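You operate a simulated robot arm through the tools that you are given. There is no shell and no other tool. Be economical: measure what you need, move in short steps, check, and stop when the job is done.

Carry out the task below with a simulated robot arm. There is one attempt and no reset: what you move stays moved.

TASK
Sand the filler on the top long board flush and prove it with the orange gauge.
Fine: gauge the filled end first; green block; the pointer ends on green; block and gauge go back where they lay.
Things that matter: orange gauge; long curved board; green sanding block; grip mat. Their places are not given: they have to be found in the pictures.

It is judged by the outcome, as a careful person would: the job done as asked, and still so three seconds after it is handed in. It fails if anything else is knocked over, pushed out of place, dropped, spilled or broken.

THE ROBOT
A 6-joint arm with a two-finger parallel gripper, fixed in place. Base frame: the origin is at the foot of the arm, x ahead of it, y to its left, z up. Lengths are in m, angles in rad, forces in N, time in s.
Its first joint turns from -1.152 to 1.152 rad. Payload 2.9 kg.
Tool frame: the origin (TCP) lies between the finger pads and is the grasp point; the fingertips stand 0.03 m ahead of it; z points along the fingers, y is the line along which they close. The gripper opens to 0.11 m. The fingers are 0.02 m wide and 0.01 m thick; the gripper's body (0.048 by 0.112 m) begins 0.055 m behind the TCP.
Orientation is that of the tool frame in the base frame, as a unit quaternion [x, y, z, w]. With the fingers straight down and closing along the base's y, the tool's x points along the base's -x, its y along +y and its z along -z.

THE INTERFACE
- The arm moves only by the tool play_rows. Its argument "series" is a list of rows, each a list of 3 entries, a list of its own where there are three numbers: the shift along the tool's x, y, z in cm, then the turn, a rotation vector about the tool's x, y, z in rad, then the opening, from 0 (shut) to 1 (fully open). In form: [[[dx, dy, dz], [ax, ay, az], grip], ...]. A call has 1 to 8 rows; each row shifts and turns the commanded pose from where the row before left it, along the tool's axes as they then stand. A row lasts 0.2 s, in which the tool goes at most 0.05 m and 0.15 rad; a call with a longer step from one row to the next is refused whole, and so is a gripper value outside its range. A pose out of reach is approached as far as the arm can. The call stops where the force on the tool passes 50 N (or 10 N more than at its start, if that is more) or the arm is blocked; 0.2 s more then pass. The fingers move at their own pace (about 0.108 m/s each) and stop on an object; they squeeze with about 33 N. The grip force told is the motor's: it shows also when the fingers shut on nothing. Time passes only in rows, and 0.2 s behind the last, so rows that do not move let the fingers close. It gives the time, the measured TCP pose, the force on the tool (base axes), the opening and the grip force at its end, in the units of the frame above (readings bear some noise).
- Cameras (640 x 400 px; columns grow to the right, rows downward): "scene" is fixed at [0.0682, 0.4306, 1.373]; the picture's right is [-0.83, -0.55, 0.00], its down [-0.38, 0.56, -0.74] and it looks along [0.41, -0.61, -0.68] (base axes); focal length 329 px, centre (320, 200). "wrist" rides on the gripper at [-0.036, 0, -0.057] in the tool frame; the picture's right is [0.00, -1.00, 0.00], its down [0.97, 0.00, -0.24] and it looks along [0.24, 0.00, 0.97] (tool axes); focal length 218 px, centre (320, 200).
- grab_frame(camera): a new picture of that camera. No time passes.
- point_at(camera, pixels): for up to 12 pixels [column, row] of the newest picture of that camera ("zoom" is the newest enlarged one), the place [x, y, z] in the base frame of the surface seen there, good to about 0.002 m. No time passes.
- inspect(camera, box): a new picture of the part [left, top, right, bottom] of that camera's present view, enlarged. No time passes.
- close_job(): hands the job in; it is judged then, once.

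Work in short steps. Measure before you move; look again where a grasp or a placing could have gone wrong, and mend it. You have 80 turns and 34 pictures in all, those below and enlarged ones among them. Open the gripper and draw the arm clear of the work before you hand the job in, unless the task says otherwise; then end with one line.

The tools are called after "Emit:" by a JSON object that holds its "op" and its "data". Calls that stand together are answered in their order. play_rows: Moves the arm, as the interface text tells. Its arguments: {"type":"object","properties":{"series":{"type":"array","items":{"type":"array"}}},"required":["series"]} The other tools are called the same way: grab_frame (camera) takes a picture; point_at (camera, pixels) gives the place of the surface under pixels of a picture; inspect (camera, box) takes an enlarged picture of a part of a camera's view; close_job () hands the job in.

At the start:

```text
clock: 0.0
eef_pos: [0.3957, -0.0877, 0.8704]
orientation: [-0.001, 1.0, 0.0, -0.001]
force: [-0.4, -0.3, 0.0]
width: 0.11
finger_force: 0.0
```

scene: 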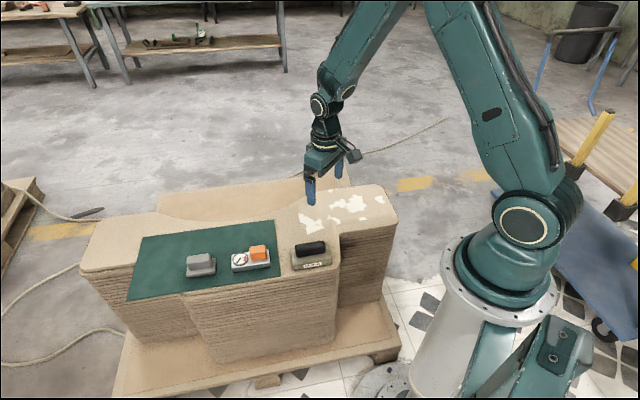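
wrist: 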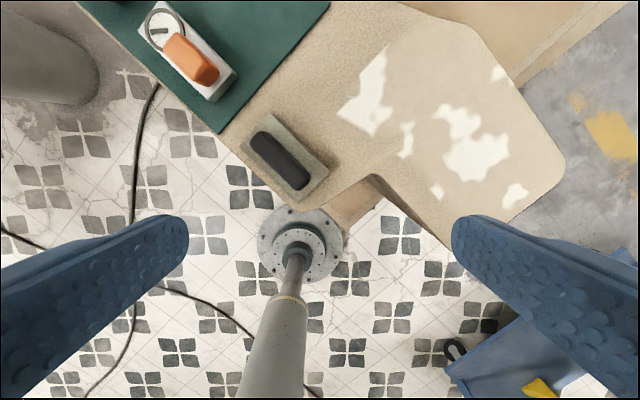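

I start by enlarging the scene around the mat and the board stack.

Emit:
{"op": "inspect", "data": {"camera": "scene", "box": [170, 170, 410, 320]}}

Emit:
{"op": "inspect", "data": {"camera": "wrist", "box": [80, 0, 400, 200]}}

```text
2.67 times, centred on (290, 245) of scene
```

zoom: 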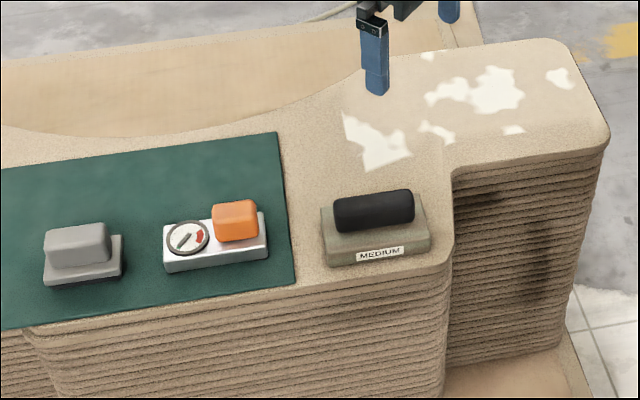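

```text
2.00 times, centred on (240, 100) of wrist
```

zoom: 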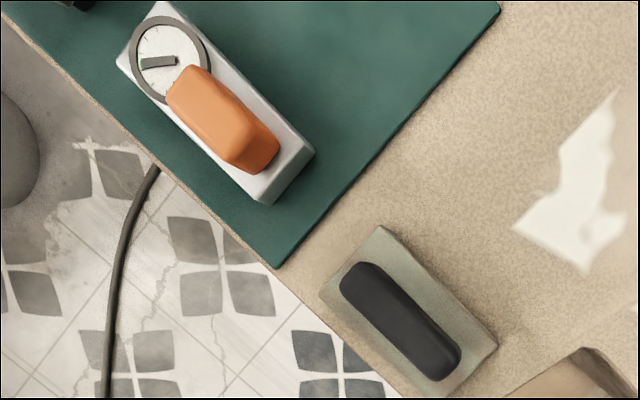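

I look closer at the grey block and the labelled block and measure the objects.

Emit:
{"op": "inspect", "data": {"camera": "scene", "box": [180, 235, 340, 285]}}

Emit:
{"op": "inspect", "data": {"camera": "scene", "box": [280, 170, 410, 251]}}

Emit:
{"op": "point_at", "data": {"camera": "scene", "pixels": [[201, 259], [241, 261], [259, 251], [310, 248], [345, 204], [330, 225], [312, 270], [270, 235], [250, 225], [392, 215], [300, 240], [130, 240]]}}

```text
4.00 times, centred on (260, 260) of scene
```

zoom: 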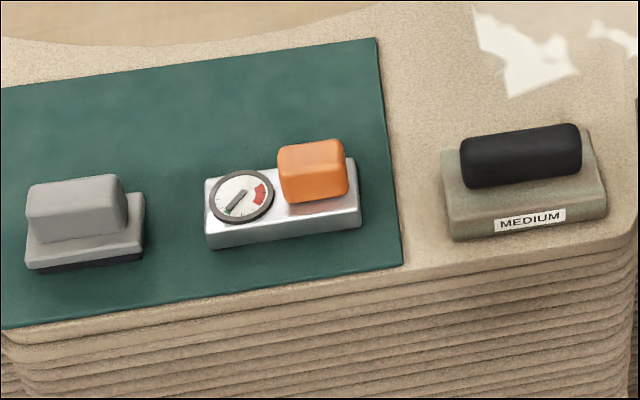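

```text
4.92 times, centred on (345, 210) of scene
```

zoom: 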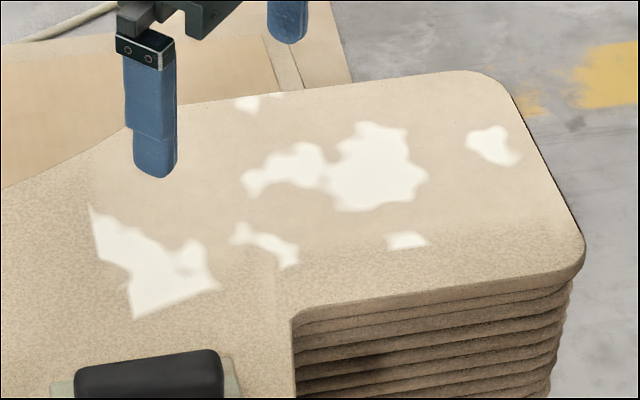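

```text
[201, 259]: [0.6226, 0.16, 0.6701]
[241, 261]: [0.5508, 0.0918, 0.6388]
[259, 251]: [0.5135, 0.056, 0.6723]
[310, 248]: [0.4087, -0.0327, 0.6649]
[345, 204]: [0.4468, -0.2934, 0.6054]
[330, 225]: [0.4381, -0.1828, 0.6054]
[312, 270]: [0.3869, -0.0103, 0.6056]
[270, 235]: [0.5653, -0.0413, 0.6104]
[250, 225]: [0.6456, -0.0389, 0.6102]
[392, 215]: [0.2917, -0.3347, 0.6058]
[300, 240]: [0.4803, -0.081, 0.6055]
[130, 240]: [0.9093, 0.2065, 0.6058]
```

Gauge handle is at about (0.513, 0.056), with the long axis of gauge and block about 45° to x. I go above the gauge and turn the tool by -45° about its z.

Emit:
{"op": "play_rows", "data": {"series": [[[-2.95, 3.6, 0.5], [0, 0, 0], 1], [[-2.95, 3.6, 0.5], [0, 0, 0], 1], [[-2.95, 3.6, 0.5], [0, 0, 0], 1], [[-2.95, 3.6, 0.5], [0, 0, 0], 1], [[0, 0, 0], [0, 0, -0.149], 1], [[0, 0, 0], [0, 0, -0.149], 1], [[0, 0, 0], [0, 0, -0.149], 1], [[0, 0, 0], [0, 0, -0.149], 1]]}}

Emit:
{"op": "grab_frame", "data": {"camera": "wrist"}}

```text
clock: 1.8
eef_pos: [0.5131, 0.0562, 0.8488]
orientation: [-0.296, 0.955, 0.001, -0.001]
force: [0.1, -0.6, 0.3]
width: 0.11
finger_force: 0.0
```

```text
27 pictures are left
```

wrist: 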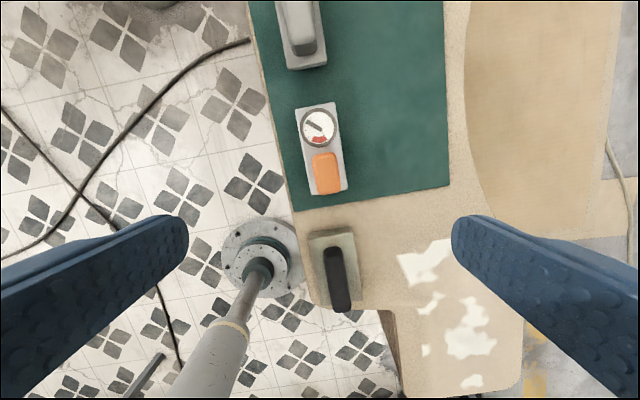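

The view is nearly aligned with the gauge. I measure gauge, block and filler outlines from an enlarged wrist view.

Emit:
{"op": "inspect", "data": {"camera": "wrist", "box": [240, 90, 400, 190]}}

Emit:
{"op": "point_at", "data": {"camera": "zoom", "pixels": [[222, 72], [365, 55], [427, 395], [295, 410], [292, 255], [385, 245], [405, 395], [312, 395]]}}

Emit:
{"op": "point_at", "data": {"camera": "wrist", "pixels": [[311, 238], [352, 231], [361, 303], [320, 308], [332, 250], [341, 308], [294, 208], [449, 185], [304, 300], [520, 380], [420, 265], [468, 338]]}}

```text
4.00 times, centred on (320, 140) of wrist
```

zoom: 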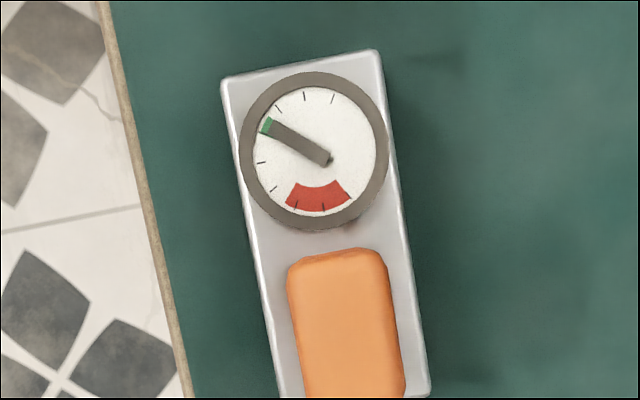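

```text
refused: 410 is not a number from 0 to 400
```

```text
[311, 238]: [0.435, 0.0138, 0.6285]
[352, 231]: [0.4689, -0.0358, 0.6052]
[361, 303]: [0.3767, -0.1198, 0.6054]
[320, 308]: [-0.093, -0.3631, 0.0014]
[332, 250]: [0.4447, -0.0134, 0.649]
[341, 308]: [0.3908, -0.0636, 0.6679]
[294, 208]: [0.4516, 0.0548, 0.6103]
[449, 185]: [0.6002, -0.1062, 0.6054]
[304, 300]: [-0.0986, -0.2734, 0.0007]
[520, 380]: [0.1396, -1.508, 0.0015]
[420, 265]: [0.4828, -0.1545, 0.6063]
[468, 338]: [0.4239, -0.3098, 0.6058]
```

The pointer lies on green at rest on the mat. I measure the corners of gauge and block.

Emit:
{"op": "point_at", "data": {"camera": "zoom", "pixels": [[228, 84], [376, 58], [424, 390], [284, 390], [330, 150], [296, 275], [378, 265], [400, 385], [312, 385], [345, 325], [155, 240], [180, 345]]}}

Emit:
{"op": "inspect", "data": {"camera": "wrist", "box": [270, 215, 430, 315]}}

```text
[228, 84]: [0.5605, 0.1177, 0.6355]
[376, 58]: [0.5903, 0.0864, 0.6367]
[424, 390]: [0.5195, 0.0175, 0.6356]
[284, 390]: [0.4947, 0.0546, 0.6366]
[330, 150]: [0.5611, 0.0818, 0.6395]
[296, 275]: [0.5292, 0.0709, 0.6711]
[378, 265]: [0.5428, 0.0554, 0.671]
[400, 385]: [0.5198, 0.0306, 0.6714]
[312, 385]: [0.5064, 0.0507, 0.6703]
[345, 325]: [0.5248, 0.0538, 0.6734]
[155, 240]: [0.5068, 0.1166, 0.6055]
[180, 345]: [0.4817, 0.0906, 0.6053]
```

```text
4.00 times, centred on (350, 265) of wrist
```

zoom: 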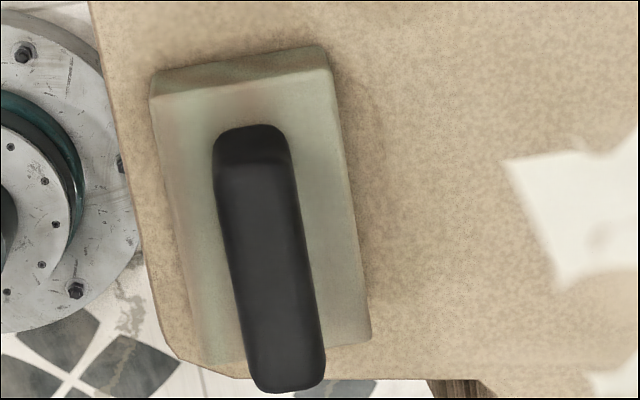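

Gauge axis is at 44°, handle centre about (0.524, 0.0515), handle top 0.673 and body top 0.636. I turn the rest of the way and descend to z≈0.72 before checking.

Emit:
{"op": "play_rows", "data": {"series": [[[0, 0, 0], [0, 0, -0.084], 1], [[0, 0, 0], [0, 0, -0.084], 1], [[-0.46, -1.1, 3.5], [0, 0, 0], 1], [[0, 0, 4], [0, 0, 0], 1], [[0, 0, 4], [0, 0, 0], 1], [[0, 0, 1.4], [0, 0, 0], 1]]}}

Emit:
{"op": "grab_frame", "data": {"camera": "wrist"}}

Emit:
{"op": "point_at", "data": {"camera": "zoom", "pixels": [[152, 98], [326, 72], [367, 335], [208, 358], [222, 165], [284, 160], [318, 375], [255, 380], [165, 78], [270, 280]]}}

```text
clock: 3.2
eef_pos: [0.5247, 0.0508, 0.719]
orientation: [-0.373, 0.928, 0.0, -0.001]
force: [0.8, 0.3, 0.1]
width: 0.11
finger_force: 0.1
```

```text
24 pictures are left
```

wrist: 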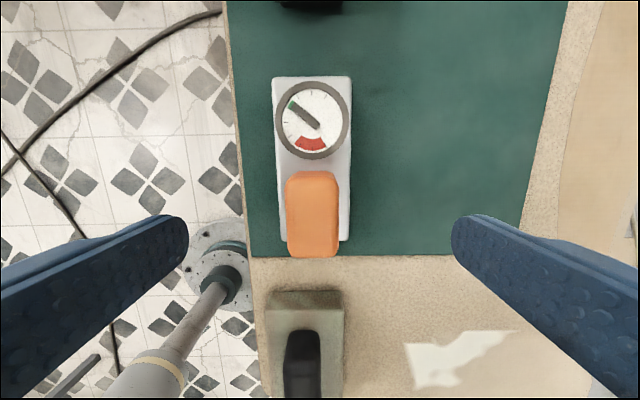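

```text
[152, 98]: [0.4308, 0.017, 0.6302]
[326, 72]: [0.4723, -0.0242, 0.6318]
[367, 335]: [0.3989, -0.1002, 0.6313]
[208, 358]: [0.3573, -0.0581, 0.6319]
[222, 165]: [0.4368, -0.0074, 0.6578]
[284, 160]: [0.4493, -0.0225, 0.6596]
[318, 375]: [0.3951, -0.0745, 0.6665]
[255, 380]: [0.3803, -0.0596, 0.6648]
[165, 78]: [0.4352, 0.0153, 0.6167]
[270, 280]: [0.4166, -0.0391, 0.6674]
```

The handle shows slightly left (column ~312). I measure its edges to centre precisely.

Emit:
{"op": "point_at", "data": {"camera": "wrist", "pixels": [[290, 200], [334, 200], [291, 240], [334, 240], [312, 176], [312, 253], [312, 215], [278, 85], [348, 82], [286, 236], [343, 236]]}}

```text
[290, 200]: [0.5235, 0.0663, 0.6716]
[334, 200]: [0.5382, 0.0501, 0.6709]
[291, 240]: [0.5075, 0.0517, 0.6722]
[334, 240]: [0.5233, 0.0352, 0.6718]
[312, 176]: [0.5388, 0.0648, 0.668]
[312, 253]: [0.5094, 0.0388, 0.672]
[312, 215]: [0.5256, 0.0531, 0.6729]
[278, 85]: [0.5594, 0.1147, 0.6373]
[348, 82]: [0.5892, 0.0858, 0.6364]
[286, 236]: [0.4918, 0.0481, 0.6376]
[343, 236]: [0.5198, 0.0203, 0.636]
```

Offset is +1.1 mm along tool y; I correct it, descend to z≈0.671 and close.

Emit:
{"op": "play_rows", "data": {"series": [[[0, 0.11, 2.4], [0, 0, 0], 1], [[0, 0, 2.3], [0, 0, 0], 1], [[0, 0, 0], [0, 0, 0], 1], [[0, 0, 0], [0, 0, 0], 0.1], [[0, 0, 0], [0, 0, 0], 0.1], [[0, 0, 0], [0, 0, 0], 0.1], [[0, 0, 0], [0, 0, 0], 0.1]]}}

```text
clock: 4.8
eef_pos: [0.5244, 0.051, 0.674]
orientation: [-0.373, 0.928, 0.001, -0.002]
force: [0.0, 0.4, 0.2]
width: 0.0276
finger_force: 33.4
```

Gripped. I lift the gauge and measure the filled end in the scene view.

Emit:
{"op": "play_rows", "data": {"series": [[[0, 0, -2], [0, 0, 0], 0.1], [[0, 0, -4], [0, 0, 0], 0.1], [[0, 0, -4], [0, 0, 0], 0.1]]}}

Emit:
{"op": "grab_frame", "data": {"camera": "scene"}}

Emit:
{"op": "point_at", "data": {"camera": "scene", "pixels": [[357, 205], [380, 199], [363, 219], [380, 187], [397, 219], [340, 232], [333, 193], [300, 213], [308, 232], [384, 222], [336, 222], [350, 190]]}}

```text
clock: 5.6
eef_pos: [0.5237, 0.0502, 0.7723]
orientation: [-0.373, 0.928, 0.001, -0.001]
force: [-0.6, 0.1, -1.9]
width: 0.0279
finger_force: 33.1
```

```text
23 pictures are left
```

scene: 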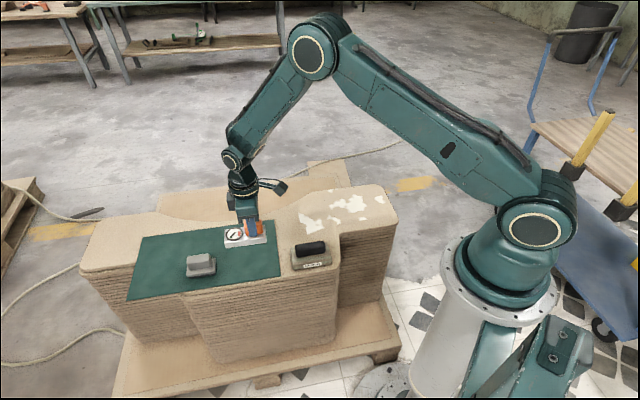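

```text
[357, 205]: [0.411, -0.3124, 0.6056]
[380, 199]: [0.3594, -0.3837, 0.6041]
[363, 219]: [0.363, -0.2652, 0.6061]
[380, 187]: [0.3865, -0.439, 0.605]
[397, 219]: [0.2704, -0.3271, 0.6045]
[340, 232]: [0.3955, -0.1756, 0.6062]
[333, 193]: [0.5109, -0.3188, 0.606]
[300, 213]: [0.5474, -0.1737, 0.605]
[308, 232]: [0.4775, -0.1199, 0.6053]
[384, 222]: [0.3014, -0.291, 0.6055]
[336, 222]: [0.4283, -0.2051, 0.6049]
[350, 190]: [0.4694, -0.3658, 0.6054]
```

Filled zone spans roughly a=-0.04..0.26 along the board and b=0.41..0.585 across (45° axes); its big patch is at (0.411,-0.312). I carry the gauge over it at height.

Emit:
{"op": "play_rows", "data": {"series": [[[4.215, -2.21, 0], [0, 0, 0], 0.1], [[4.215, -2.21, 0], [0, 0, 0], 0.1], [[4.215, -2.21, 0], [0, 0, 0], 0.1], [[4.215, -2.21, 0], [0, 0, 0], 0.1], [[4.215, -2.21, 0], [0, 0, 0], 0.1], [[4.215, -2.21, 0], [0, 0, 0], 0.1], [[4.215, -2.21, 0], [0, 0, 0], 0.1], [[4.215, -2.21, 0], [0, 0, 0], 0.1]]}}

Emit:
{"op": "grab_frame", "data": {"camera": "wrist"}}

```text
clock: 7.4
eef_pos: [0.4028, -0.3103, 0.7756]
orientation: [-0.374, 0.927, 0.001, 0.0]
force: [0.5, 0.3, -1.4]
width: 0.0277
finger_force: 33.3
```

```text
22 pictures are left
```

wrist: 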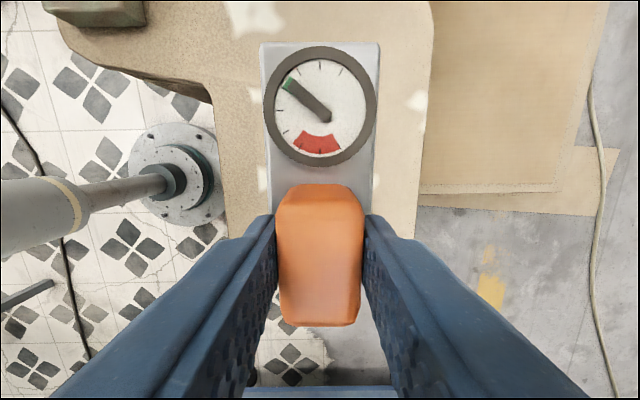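

Dial is readable (pointer green in the air). I lower it to the filler, gently at the end.

Emit:
{"op": "play_rows", "data": {"series": [[[0, 0, 4], [0, 0, 0], 0.1], [[0, 0, 4], [0, 0, 0], 0.1], [[0, 0, 1.5], [0, 0, 0], 0.1], [[0, 0, 0.4], [0, 0, 0], 0.1], [[0, 0, 0.3], [0, 0, 0], 0.1], [[0, 0, 0.2], [0, 0, 0], 0.1]]}}

Emit:
{"op": "grab_frame", "data": {"camera": "wrist"}}

```text
clock: 8.8
eef_pos: [0.4034, -0.3092, 0.6688]
orientation: [-0.374, 0.928, 0.001, -0.001]
force: [0.0, 0.4, -2.1]
width: 0.0278
finger_force: 33.3
```

```text
21 pictures are left
```

wrist: 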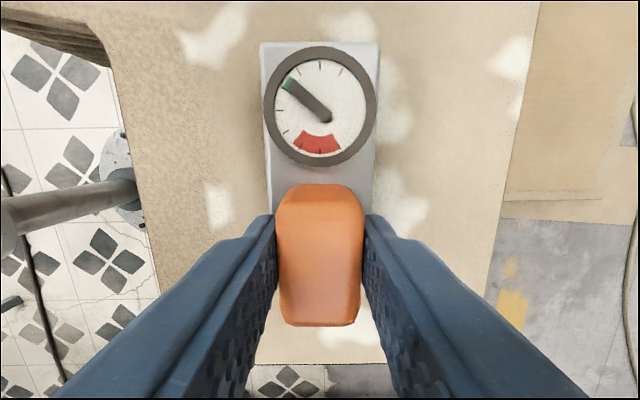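

Not in contact yet (force is just the weight). I go on in small steps.

Emit:
{"op": "play_rows", "data": {"series": [[[0, 0, 0.1], [0, 0, 0], 0.1], [[0, 0, 0.1], [0, 0, 0], 0.1], [[0, 0, 0.1], [0, 0, 0], 0.1]]}}

```text
clock: 9.6
eef_pos: [0.402, -0.3088, 0.668]
orientation: [-0.372, 0.928, 0.0, -0.001]
force: [-6.8, 4.0, 25.1]
width: 0.028
finger_force: 33.1
```

Contact with 25 N. I read the dial.

Emit:
{"op": "inspect", "data": {"camera": "wrist", "box": [160, 0, 480, 200]}}

```text
2.00 times, centred on (320, 100) of wrist
```

zoom: 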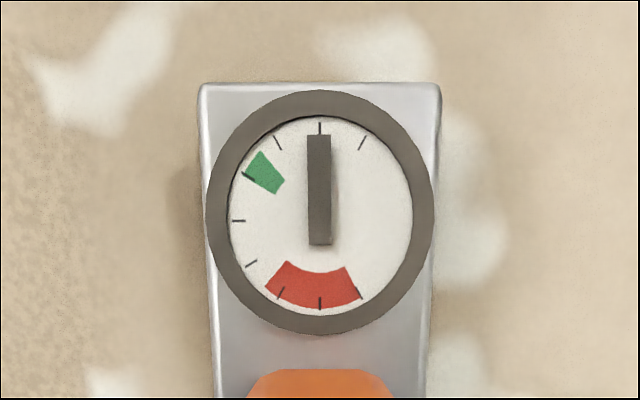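

The pointer stands clearly off green: the filler is proud. I hold a moment, then lift and return the gauge, reversing my moves exactly.

Emit:
{"op": "play_rows", "data": {"series": [[[0, 0, 0], [0, 0, 0], 0.1], [[0, 0, 0], [0, 0, 0], 0.1], [[0, 0, 0], [0, 0, 0], 0.1], [[0, 0, -2.7], [0, 0, 0], 0.1], [[0, 0, -4], [0, 0, 0], 0.1], [[0, 0, -4], [0, 0, 0], 0.1]]}}

Emit:
{"op": "play_rows", "data": {"series": [[[-4.215, 2.21, 0], [0, 0, 0], 0.1], [[-4.215, 2.21, 0], [0, 0, 0], 0.1], [[-4.215, 2.21, 0], [0, 0, 0], 0.1], [[-4.215, 2.21, 0], [0, 0, 0], 0.1], [[-4.215, 2.21, 0], [0, 0, 0], 0.1], [[-4.215, 2.21, 0], [0, 0, 0], 0.1], [[-4.215, 2.21, 0], [0, 0, 0], 0.1], [[-4.215, 2.21, 0], [0, 0, 0], 0.1]]}}

Emit:
{"op": "play_rows", "data": {"series": [[[0, 0, 4], [0, 0, 0], 0.1], [[0, 0, 4], [0, 0, 0], 0.1], [[0, 0, 1.5], [0, 0, 0], 0.1], [[0, 0, 0.4], [0, 0, 0], 0.1], [[0, 0, 0], [0, 0, 0], 0.1]]}}

```text
clock: 11.0
eef_pos: [0.3997, -0.3087, 0.7746]
orientation: [-0.373, 0.928, 0.001, -0.001]
force: [-1.0, -0.6, -1.0]
width: 0.0277
finger_force: 32.5
```

```text
clock: 12.8
eef_pos: [0.5266, 0.0508, 0.7732]
orientation: [-0.372, 0.928, 0.001, -0.001]
force: [-0.9, 0.8, -1.6]
width: 0.0278
finger_force: 32.7
```

```text
clock: 14.0
eef_pos: [0.5235, 0.0514, 0.6729]
orientation: [-0.373, 0.928, 0.001, -0.001]
force: [-0.1, 0.9, -2.0]
width: 0.0278
finger_force: 33.3
```

Still hanging (−2 N). I step down 1 mm at a time to seat it.

Emit:
{"op": "play_rows", "data": {"series": [[[0, 0, 0.1], [0, 0, 0], 0.1], [[0, 0, 0], [0, 0, 0], 0.1]]}}

```text
clock: 14.6
eef_pos: [0.5242, 0.0503, 0.6726]
orientation: [-0.373, 0.928, 0.0, -0.001]
force: [0.2, 0.3, -2.0]
width: 0.0276
finger_force: 33.1
```

Emit:
{"op": "play_rows", "data": {"series": [[[0, 0, 0.1], [0, 0, 0], 0.1], [[0, 0, 0], [0, 0, 0], 0.1]]}}

```text
clock: 15.2
eef_pos: [0.5233, 0.0519, 0.6712]
orientation: [-0.373, 0.928, 0.001, -0.001]
force: [-3.7, -1.8, 5.6]
width: 0.0278
finger_force: 33.1
```

Seated (contact +5.6 N). Open and rise, then look.

Emit:
{"op": "play_rows", "data": {"series": [[[0, 0, 0], [0, 0, 0], 1], [[0, 0, 0], [0, 0, 0], 1], [[0, 0, 0], [0, 0, 0], 1], [[0, 0, -2], [0, 0, 0], 1], [[0, 0, -2.7], [0, 0, 0], 1]]}}

Emit:
{"op": "grab_frame", "data": {"camera": "wrist"}}

Emit:
{"op": "point_at", "data": {"camera": "wrist", "pixels": [[278, 85], [348, 82], [286, 236], [343, 236], [312, 215]]}}

```text
clock: 16.4
eef_pos: [0.5223, 0.0504, 0.7186]
orientation: [-0.373, 0.928, 0.0, -0.001]
force: [-1.0, 0.0, 0.1]
width: 0.11
finger_force: 0.1
```

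```text
19 pictures are left
```

wrist: 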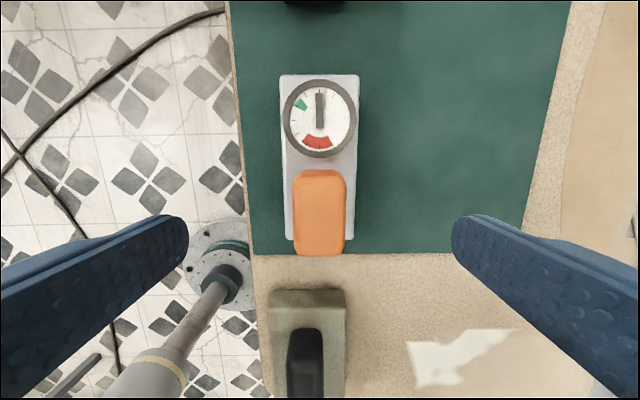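

```text
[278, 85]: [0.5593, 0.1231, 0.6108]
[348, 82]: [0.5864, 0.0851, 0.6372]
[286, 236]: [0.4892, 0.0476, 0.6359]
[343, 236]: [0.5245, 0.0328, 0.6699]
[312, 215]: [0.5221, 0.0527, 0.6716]
```

The gauge holds its last reading and lies as before. Now I move above the green MEDIUM block.

Emit:
{"op": "play_rows", "data": {"series": [[[0, 0, -2], [0, 0, 0], 1], [[4.75, 0.27, 0], [0, 0, 0], 1], [[4.75, 0.27, 0], [0, 0, 0], 1], [[4.75, 0.27, 0], [0, 0, 0], 1], [[0, 0, 0], [0, 0, 0], 1]]}}

Emit:
{"op": "grab_frame", "data": {"camera": "wrist"}}

```text
clock: 17.6
eef_pos: [0.4145, -0.042, 0.7394]
orientation: [-0.373, 0.928, 0.002, -0.001]
force: [-0.2, -0.3, -0.9]
width: 0.1102
finger_force: 0.0
```

```text
18 pictures are left
```

wrist: 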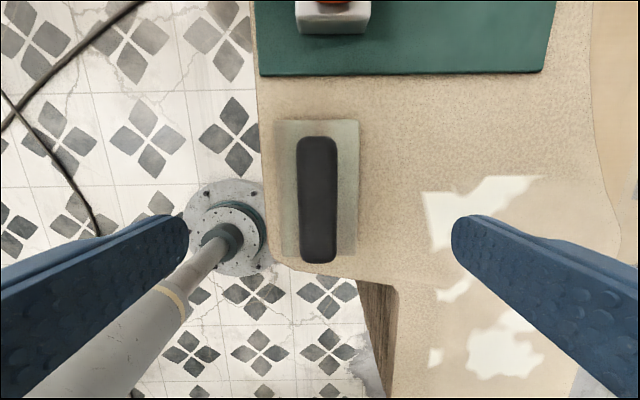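

Emit:
{"op": "point_at", "data": {"camera": "wrist", "pixels": [[299, 160], [334, 160], [301, 240], [335, 240], [317, 140], [319, 259], [318, 200], [278, 124], [358, 122], [283, 252], [354, 251]]}}

```text
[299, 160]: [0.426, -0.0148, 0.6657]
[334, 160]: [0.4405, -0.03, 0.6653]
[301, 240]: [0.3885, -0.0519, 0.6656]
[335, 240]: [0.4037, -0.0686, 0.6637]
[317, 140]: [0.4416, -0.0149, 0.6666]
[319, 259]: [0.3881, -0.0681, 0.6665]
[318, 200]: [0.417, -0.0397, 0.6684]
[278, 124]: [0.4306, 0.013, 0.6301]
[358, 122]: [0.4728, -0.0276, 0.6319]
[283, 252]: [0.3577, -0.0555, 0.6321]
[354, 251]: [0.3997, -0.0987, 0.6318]
```

Handle is centred; axis 45.5° so I turn −0.03 rad, descend to z≈0.668 and grip.

Emit:
{"op": "play_rows", "data": {"series": [[[0, 0, 2], [0, 0, -0.03], 1], [[0, 0, 2.6], [0, 0, 0], 1], [[0, 0, 2.5], [0, 0, 0], 1], [[0, 0, 0], [0, 0, 0], 1], [[0, 0, 0], [0, 0, 0], 0.05], [[0, 0, 0], [0, 0, 0], 0.05], [[0, 0, 0], [0, 0, 0], 0.05], [[0, 0, 0], [0, 0, 0], 0.05]]}}

```text
clock: 19.4
eef_pos: [0.4167, -0.0415, 0.6683]
orientation: [-0.388, 0.922, 0.001, 0.0]
force: [-1.0, 0.9, -1.3]
width: 0.0257
finger_force: 33.0
```

Gripped (0.0257). I lift and carry the block to the left, front part of the filled zone (a=0.20, b=0.45).

Emit:
{"op": "play_rows", "data": {"series": [[[0, 0, -2.5], [0, 0, 0], 0.05], [[0, 0, -2.5], [0, 0, 0], 0.05], [[2.17, -4.22, 0], [0, 0, 0], 0.05], [[2.17, -4.22, 0], [0, 0, 0], 0.05], [[2.17, -4.22, 0], [0, 0, 0], 0.05], [[0, 0, 2.5], [0, 0, 0], 0.05], [[0, 0, 1.8], [0, 0, 0], 0.05], [[0, 0, 0.3], [0, 0, 0], 0.05]]}}

Emit:
{"op": "grab_frame", "data": {"camera": "wrist"}}

```text
clock: 21.2
eef_pos: [0.4612, -0.1754, 0.6708]
orientation: [-0.388, 0.922, 0.0, -0.001]
force: [0.5, 0.2, -1.0]
width: 0.0257
finger_force: 32.7
```

```text
17 pictures are left
```

wrist: 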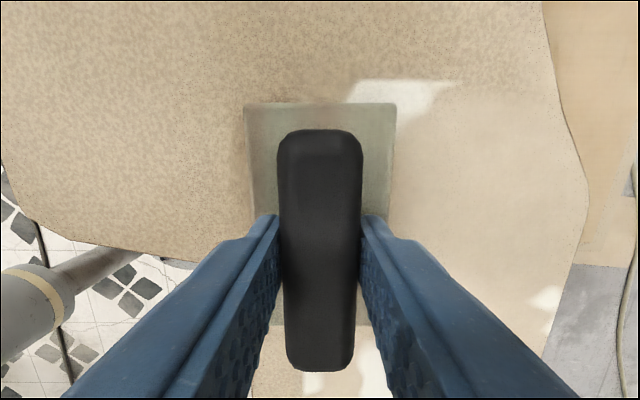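

Now touch down in 1 mm steps.

Emit:
{"op": "play_rows", "data": {"series": [[[0, 0, 0.1], [0, 0, 0], 0.05], [[0, 0, 0.1], [0, 0, 0], 0.05], [[0, 0, 0.1], [0, 0, 0], 0.05]]}}

```text
clock: 22.0
eef_pos: [0.4597, -0.1766, 0.669]
orientation: [-0.387, 0.922, 0.0, -0.001]
force: [-0.9, 0.1, -1.9]
width: 0.0258
finger_force: 32.8
```

Emit:
{"op": "play_rows", "data": {"series": [[[0, 0, 0.1], [0, 0, 0], 0.05], [[0, 0, 0.1], [0, 0, 0], 0.05]]}}

```text
clock: 22.6
eef_pos: [0.459, -0.1764, 0.6688]
orientation: [-0.388, 0.922, 0.001, 0.0]
force: [-5.3, 2.7, 14.9]
width: 0.0254
finger_force: 32.7
```

Contact at 15 N. First stroke along the board toward the end (18 cm).

Emit:
{"op": "play_rows", "data": {"series": [[[2.2, 0, 0], [0, 0, 0], 0.05], [[2.2, 0, 0], [0, 0, 0], 0.05], [[2.2, 0, 0], [0, 0, 0], 0.05], [[2.2, 0, 0], [0, 0, 0], 0.05], [[2.2, 0, 0], [0, 0, 0], 0.05], [[2.2, 0, 0], [0, 0, 0], 0.05], [[2.2, 0, 0], [0, 0, 0], 0.05], [[2.2, 0, 0], [0, 0, 0], 0.05]]}}

Emit:
{"op": "grab_frame", "data": {"camera": "wrist"}}

```text
clock: 24.4
eef_pos: [0.3373, -0.303, 0.6675]
orientation: [-0.388, 0.922, 0.0, 0.001]
force: [11.2, 10.8, 32.6]
width: 0.0255
finger_force: 33.4
```

```text
16 pictures are left
```

wrist: 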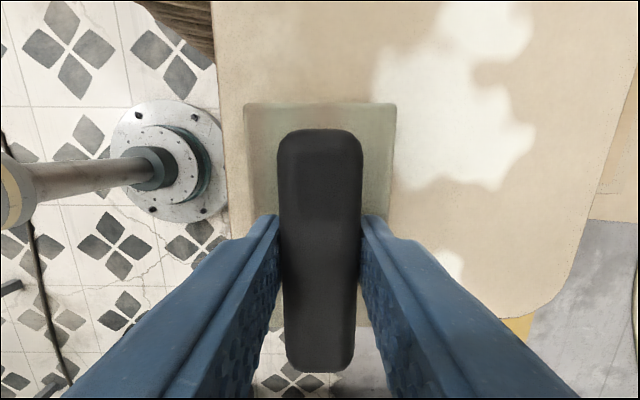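

Force 33 N along the way. I ease up 0.5 mm, shift to b≈0.50, and stroke back.

Emit:
{"op": "play_rows", "data": {"series": [[[0, -2.4, -0.05], [0, 0, 0], 0.05], [[0, -2.4, 0], [0, 0, 0], 0.05], [[-3, 0, 0], [0, 0, 0], 0.05], [[-3, 0, 0], [0, 0, 0], 0.05], [[-3, 0, 0], [0, 0, 0], 0.05], [[-3, 0, 0], [0, 0, 0], 0.05], [[-3, 0, 0], [0, 0, 0], 0.05], [[-3, 0, 0], [0, 0, 0], 0.05]]}}

Emit:
{"op": "grab_frame", "data": {"camera": "wrist"}}

```text
clock: 26.2
eef_pos: [0.4977, -0.2051, 0.6661]
orientation: [-0.387, 0.922, 0.001, -0.001]
force: [-0.3, 0.8, -1.5]
width: 0.0255
finger_force: 32.8
```

```text
15 pictures are left
```

wrist: 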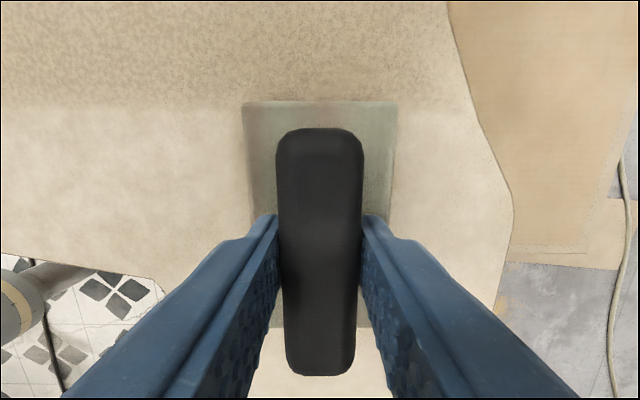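

The white patches seem gone here and contact force dropped to zero. I look at the scene.

Emit:
{"op": "inspect", "data": {"camera": "scene", "box": [270, 160, 410, 248]}}

```text
4.55 times, centred on (340, 204) of scene
```

zoom: 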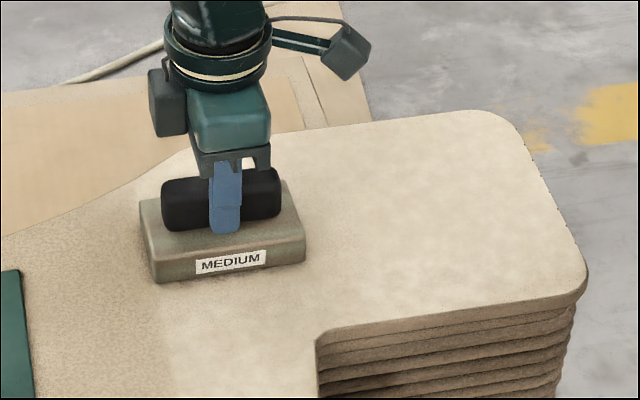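

The end now looks evenly sanded. I return the block to its place before gauging, reversing the summed moves.

Emit:
{"op": "play_rows", "data": {"series": [[[0, 0, -2.5], [0, 0, 0], 0.05], [[0, 0, -2.5], [0, 0, 0], 0.05], [[-1.5275, 4.365, 0], [0, 0, 0], 0.05], [[-1.5275, 4.365, 0], [0, 0, 0], 0.05], [[-1.5275, 4.365, 0], [0, 0, 0], 0.05], [[-1.5275, 4.365, 0], [0, 0, 0], 0.05], [[0, 0, 2.5], [0, 0, 0], 0.05], [[0, 0, 2.2], [0, 0, 0], 0.05]]}}

Emit:
{"op": "play_rows", "data": {"series": [[[0, 0, 0.1], [0, 0, 0], 0.05], [[0, 0, 0.1], [0, 0, 0], 0.05], [[0, 0, 0], [0, 0, 0], 0.05]]}}

```text
clock: 28.0
eef_pos: [0.4146, -0.0405, 0.6709]
orientation: [-0.387, 0.922, 0.0, -0.002]
force: [0.8, 1.0, -1.3]
width: 0.0255
finger_force: 33.2
```

```text
clock: 28.8
eef_pos: [0.4148, -0.0411, 0.6682]
orientation: [-0.386, 0.922, 0.0, -0.001]
force: [0.2, 0.6, -1.7]
width: 0.0254
finger_force: 33.2
```

Emit:
{"op": "play_rows", "data": {"series": [[[0, 0, 0.1], [0, 0, 0], 0.05], [[0, 0, 0], [0, 0, 0], 0.05]]}}

```text
clock: 29.4
eef_pos: [0.4152, -0.042, 0.6671]
orientation: [-0.387, 0.922, 0.002, -0.001]
force: [-0.9, 0.9, -1.7]
width: 0.0255
finger_force: 33.1
```

Emit:
{"op": "play_rows", "data": {"series": [[[0, 0, 0.1], [0, 0, 0], 0.05], [[0, 0, 0], [0, 0, 0], 0.05]]}}

```text
clock: 30.0
eef_pos: [0.415, -0.0413, 0.6677]
orientation: [-0.387, 0.922, 0.0, -0.002]
force: [-0.6, 0.0, -2.3]
width: 0.0255
finger_force: 32.9
```

Emit:
{"op": "play_rows", "data": {"series": [[[0, 0, 0.1], [0, 0, 0], 0.05], [[0, 0, 0], [0, 0, 0], 0.05]]}}

```text
clock: 30.6
eef_pos: [0.415, -0.0413, 0.6658]
orientation: [-0.388, 0.922, 0.0, -0.002]
force: [-4.6, 1.5, 23.1]
width: 0.0252
finger_force: 33.2
```

Seated (23 N). I ease 0.5 mm, open, rise and look.

Emit:
{"op": "play_rows", "data": {"series": [[[0, 0, -0.05], [0, 0, 0], 0.05], [[0, 0, 0], [0, 0, 0], 1], [[0, 0, 0], [0, 0, 0], 1], [[0, 0, 0], [0, 0, 0], 1], [[0, 0, -2.5], [0, 0, 0], 1], [[0, 0, -4.9], [0, 0, 0], 1]]}}

Emit:
{"op": "grab_frame", "data": {"camera": "wrist"}}

Emit:
{"op": "point_at", "data": {"camera": "wrist", "pixels": [[278, 124], [356, 122], [283, 250], [352, 250], [317, 200]]}}

```text
clock: 32.0
eef_pos: [0.414, -0.0421, 0.7386]
orientation: [-0.387, 0.922, 0.0, -0.001]
force: [0.4, 0.0, 0.1]
width: 0.1099
finger_force: 0.0
```

```text
13 pictures are left
```

wrist: 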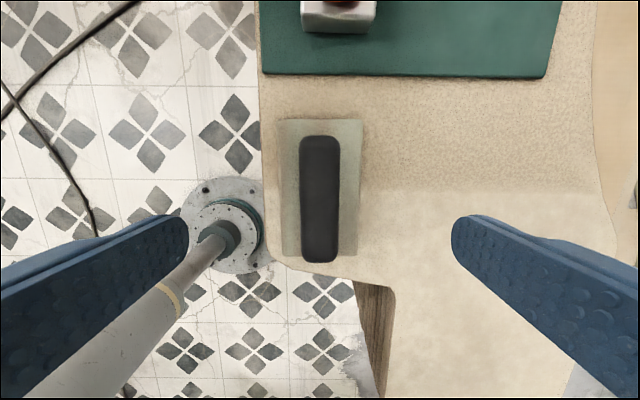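

```text
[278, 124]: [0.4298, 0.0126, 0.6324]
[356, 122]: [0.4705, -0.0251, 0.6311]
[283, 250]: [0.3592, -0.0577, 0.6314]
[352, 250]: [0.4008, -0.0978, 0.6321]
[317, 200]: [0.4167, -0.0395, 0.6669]
```

Block is back in its place. Back to the gauge.

Emit:
{"op": "play_rows", "data": {"series": [[[0, 0, 0], [0, 0, 0.03], 1], [[-4.767, -0.287, 0], [0, 0, 0], 1], [[-4.767, -0.287, 0], [0, 0, 0], 1], [[-4.767, -0.287, 0], [0, 0, 0], 1], [[0, 0, 2], [0, 0, 0], 1], [[0, 0, 0], [0, 0, 0], 1]]}}

Emit:
{"op": "grab_frame", "data": {"camera": "wrist"}}

Emit:
{"op": "point_at", "data": {"camera": "wrist", "pixels": [[300, 200], [340, 200], [300, 240], [340, 240], [319, 178], [319, 250]]}}

```text
clock: 33.4
eef_pos: [0.5239, 0.0527, 0.7194]
orientation: [-0.373, 0.928, 0.001, -0.001]
force: [-0.3, -0.2, 0.4]
width: 0.11
finger_force: 0.0
```

```text
12 pictures are left
```

wrist: 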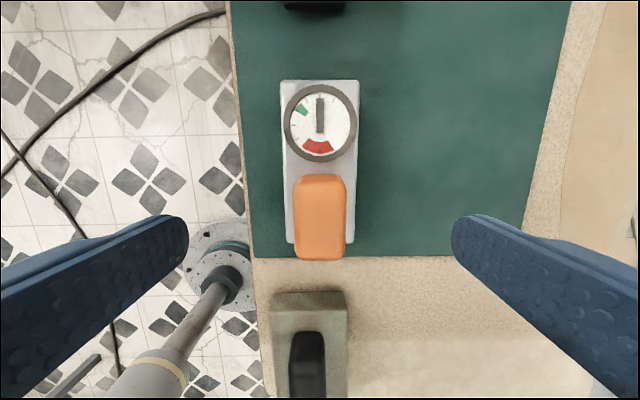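

```text
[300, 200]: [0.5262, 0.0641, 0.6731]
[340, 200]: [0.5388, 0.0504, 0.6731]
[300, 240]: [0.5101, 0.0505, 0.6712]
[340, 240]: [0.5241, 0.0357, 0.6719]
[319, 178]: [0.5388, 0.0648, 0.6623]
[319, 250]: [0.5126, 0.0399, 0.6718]
```

Centred. I compare gauge corners with the original ones.

Emit:
{"op": "point_at", "data": {"camera": "wrist", "pixels": [[284, 88], [356, 88], [290, 236], [352, 236], [236, 100], [247, 220]]}}

```text
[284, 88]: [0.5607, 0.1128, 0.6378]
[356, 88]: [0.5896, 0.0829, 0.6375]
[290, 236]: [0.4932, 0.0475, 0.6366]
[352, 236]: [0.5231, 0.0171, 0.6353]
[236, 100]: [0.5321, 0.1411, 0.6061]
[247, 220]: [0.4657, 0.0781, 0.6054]
```

The gauge sits ~2 mm off in −y from its original spot; I'll correct that on return. Grip now.

Emit:
{"op": "play_rows", "data": {"series": [[[0, 0, 2.4], [0, 0, 0], 1], [[0, 0, 2.3], [0, 0, 0], 1], [[0, 0, 0], [0, 0, 0], 1], [[0, 0, 0], [0, 0, 0], 0.1], [[0, 0, 0], [0, 0, 0], 0.1], [[0, 0, 0], [0, 0, 0], 0.1], [[0, 0, 0], [0, 0, 0], 0.1]]}}

Emit:
{"op": "play_rows", "data": {"series": [[[0, 0, -2], [0, 0, 0], 0.1], [[0, 0, -4], [0, 0, 0], 0.1], [[0, 0, -4], [0, 0, 0], 0.1]]}}

Emit:
{"op": "play_rows", "data": {"series": [[[4.215, -2.21, 0], [0, 0, 0], 0.1], [[4.215, -2.21, 0], [0, 0, 0], 0.1], [[4.215, -2.21, 0], [0, 0, 0], 0.1], [[4.215, -2.21, 0], [0, 0, 0], 0.1], [[4.215, -2.21, 0], [0, 0, 0], 0.1], [[4.215, -2.21, 0], [0, 0, 0], 0.1], [[4.215, -2.21, 0], [0, 0, 0], 0.1], [[4.215, -2.21, 0], [0, 0, 0], 0.1]]}}

Emit:
{"op": "play_rows", "data": {"series": [[[0, 0, 4], [0, 0, 0], 0.1], [[0, 0, 4], [0, 0, 0], 0.1], [[0, 0, 1.5], [0, 0, 0], 0.1], [[0, 0, 0.6], [0, 0, 0], 0.1], [[0, 0, 0.2], [0, 0, 0], 0.1], [[0, 0, 0], [0, 0, 0], 0.1]]}}

```text
clock: 35.0
eef_pos: [0.5247, 0.0522, 0.6709]
orientation: [-0.373, 0.928, -0.001, -0.001]
force: [-0.2, 0.0, 0.5]
width: 0.0277
finger_force: 32.9
```

```text
clock: 35.8
eef_pos: [0.5236, 0.0511, 0.772]
orientation: [-0.374, 0.927, 0.0, -0.001]
force: [1.4, 0.3, -2.5]
width: 0.0275
finger_force: 33.3
```

```text
clock: 37.6
eef_pos: [0.4038, -0.3073, 0.7731]
orientation: [-0.374, 0.927, 0.001, 0.0]
force: [-0.2, -0.5, -2.1]
width: 0.0275
finger_force: 33.3
```

```text
clock: 39.0
eef_pos: [0.4045, -0.3092, 0.6698]
orientation: [-0.373, 0.928, 0.0, -0.001]
force: [-0.9, -1.0, -2.4]
width: 0.0279
finger_force: 33.4
```

Down in 1 mm steps to contact.

Emit:
{"op": "play_rows", "data": {"series": [[[0, 0, 0.1], [0, 0, 0], 0.1], [[0, 0, 0.1], [0, 0, 0], 0.1], [[0, 0, 0], [0, 0, 0], 0.1]]}}

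```text
clock: 39.8
eef_pos: [0.4032, -0.309, 0.6668]
orientation: [-0.373, 0.928, 0.001, -0.001]
force: [0.7, 0.2, -1.6]
width: 0.0276
finger_force: 33.0
```

Emit:
{"op": "play_rows", "data": {"series": [[[0, 0, 0.1], [0, 0, 0], 0.1], [[0, 0, 0], [0, 0, 0], 0.1]]}}

```text
clock: 40.4
eef_pos: [0.4039, -0.3085, 0.6664]
orientation: [-0.373, 0.928, 0.001, -0.001]
force: [0.3, -0.1, -2.4]
width: 0.0274
finger_force: 33.4
```

Emit:
{"op": "play_rows", "data": {"series": [[[0, 0, 0.1], [0, 0, 0], 0.1], [[0, 0, 0], [0, 0, 0], 0.1]]}}

```text
clock: 41.0
eef_pos: [0.4035, -0.3092, 0.6669]
orientation: [-0.373, 0.928, 0.0, -0.001]
force: [-4.4, 3.3, 12.5]
width: 0.0278
finger_force: 33.1
```

Contact (12.5 N). One bit more pressure, hold, and read the dial.

Emit:
{"op": "play_rows", "data": {"series": [[[0, 0, 0.05], [0, 0, 0], 0.1], [[0, 0, 0], [0, 0, 0], 0.1], [[0, 0, 0], [0, 0, 0], 0.1], [[0, 0, 0], [0, 0, 0], 0.1]]}}

Emit:
{"op": "inspect", "data": {"camera": "wrist", "box": [160, 0, 480, 200]}}

```text
clock: 42.0
eef_pos: [0.4045, -0.3096, 0.6651]
orientation: [-0.373, 0.928, 0.0, 0.0]
force: [-5.8, 1.8, 24.4]
width: 0.0276
finger_force: 32.4
```

```text
2.00 times, centred on (320, 100) of wrist
```

zoom: 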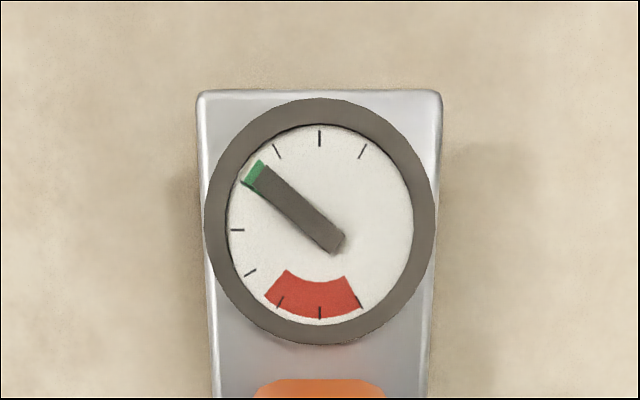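

Pointer on green. Lift and return the gauge, with +0.2 cm y correction.

Emit:
{"op": "play_rows", "data": {"series": [[[0, 0, -2.75], [0, 0, 0], 0.1], [[0, 0, -4], [0, 0, 0], 0.1], [[0, 0, -4], [0, 0, 0], 0.1]]}}

Emit:
{"op": "play_rows", "data": {"series": [[[-4.215, 2.235, 0], [0, 0, 0], 0.1], [[-4.215, 2.235, 0], [0, 0, 0], 0.1], [[-4.215, 2.235, 0], [0, 0, 0], 0.1], [[-4.215, 2.235, 0], [0, 0, 0], 0.1], [[-4.215, 2.235, 0], [0, 0, 0], 0.1], [[-4.215, 2.235, 0], [0, 0, 0], 0.1], [[-4.215, 2.235, 0], [0, 0, 0], 0.1], [[-4.215, 2.235, 0], [0, 0, 0], 0.1]]}}

Emit:
{"op": "play_rows", "data": {"series": [[[0, 0, 4], [0, 0, 0], 0.1], [[0, 0, 4], [0, 0, 0], 0.1], [[0, 0, 1.5], [0, 0, 0], 0.1], [[0, 0, 0.5], [0, 0, 0], 0.1], [[0, 0, 0], [0, 0, 0], 0.1]]}}

Emit:
{"op": "play_rows", "data": {"series": [[[0, 0, 0.1], [0, 0, 0], 0.1], [[0, 0, 0], [0, 0, 0], 0.1]]}}

```text
clock: 42.8
eef_pos: [0.4069, -0.3087, 0.7735]
orientation: [-0.373, 0.928, 0.0, -0.001]
force: [0.8, -0.1, -1.1]
width: 0.0278
finger_force: 33.3
```

```text
clock: 44.6
eef_pos: [0.5222, 0.0543, 0.7712]
orientation: [-0.373, 0.928, 0.001, 0.0]
force: [0.8, -1.0, -2.0]
width: 0.0275
finger_force: 32.8
```

```text
clock: 45.8
eef_pos: [0.5218, 0.0544, 0.674]
orientation: [-0.373, 0.928, 0.001, -0.002]
force: [-0.2, 0.1, -2.2]
width: 0.0276
finger_force: 33.5
```

```text
clock: 46.4
eef_pos: [0.5221, 0.0547, 0.6708]
orientation: [-0.373, 0.928, 0.0, -0.001]
force: [0.4, -0.4, -1.9]
width: 0.0277
finger_force: 32.9
```

Emit:
{"op": "play_rows", "data": {"series": [[[0, 0, 0.1], [0, 0, 0], 0.1], [[0, 0, 0], [0, 0, 0], 0.1]]}}

```text
clock: 47.0
eef_pos: [0.5217, 0.0524, 0.672]
orientation: [-0.374, 0.927, 0.001, -0.002]
force: [-1.1, 0.2, 1.9]
width: 0.0278
finger_force: 33.5
```

Touching the mat. Open and rise.

Emit:
{"op": "play_rows", "data": {"series": [[[0, 0, 0.03], [0, 0, 0], 0.1], [[0, 0, 0], [0, 0, 0], 1], [[0, 0, 0], [0, 0, 0], 1], [[0, 0, 0], [0, 0, 0], 1], [[0, 0, -2], [0, 0, 0], 1], [[0, 0, -2.7], [0, 0, 0], 1], [[0, 0, 0], [0, 0, 0], 1]]}}

Emit:
{"op": "grab_frame", "data": {"camera": "wrist"}}

Emit:
{"op": "point_at", "data": {"camera": "wrist", "pixels": [[284, 88], [354, 88], [290, 236], [350, 236], [319, 178], [319, 250]]}}

```text
clock: 48.6
eef_pos: [0.5205, 0.0531, 0.7184]
orientation: [-0.373, 0.928, 0.0, -0.001]
force: [-0.6, 0.8, 0.0]
width: 0.1099
finger_force: 0.2
```

```text
10 pictures are left
```

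wrist: 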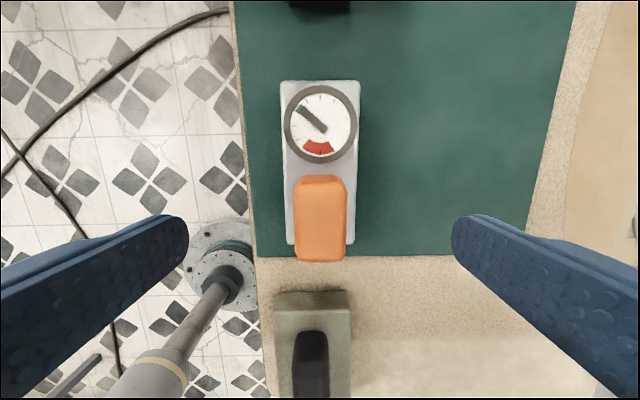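

```text
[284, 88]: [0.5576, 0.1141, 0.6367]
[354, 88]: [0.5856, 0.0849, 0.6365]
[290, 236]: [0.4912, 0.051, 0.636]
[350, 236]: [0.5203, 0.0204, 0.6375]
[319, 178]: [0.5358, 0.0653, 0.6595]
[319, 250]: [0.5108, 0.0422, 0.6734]
```

Gauge is back within ~1 mm with pointer on green. I draw the arm up clear and check the scene.

Emit:
{"op": "play_rows", "data": {"series": [[[0, 0, -4.5], [0, 0, 0], 1], [[0, 0, -4.5], [0, 0, 0], 1], [[0, 0, -4.5], [0, 0, 0], 1], [[3, -3, 0], [0, 0, 0], 1], [[3, -3, 0], [0, 0, 0], 1], [[0, 0, 0], [0, 0, 0], 1]]}}

Emit:
{"op": "inspect", "data": {"camera": "scene", "box": [120, 160, 420, 348]}}

```text
clock: 50.0
eef_pos: [0.5217, -0.0328, 0.8525]
orientation: [-0.374, 0.927, 0.001, -0.001]
force: [0.1, -0.2, -0.1]
width: 0.1099
finger_force: 0.0
```

```text
2.13 times, centred on (270, 254) of scene
```

zoom: 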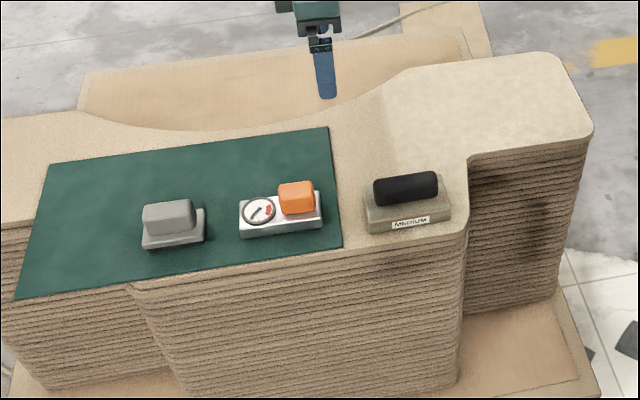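

Everything is in place, the filler is sanded, the pointer rests on green and the arm is clear.

Emit:
{"op": "close_job", "data": {}}

```text
The job is handed in.
```

The filled end was gauged first (pointer off green) and sanded with the green block; the orange gauge now reads green, and the block and gauge are back where they lay, to within about 2 mm.
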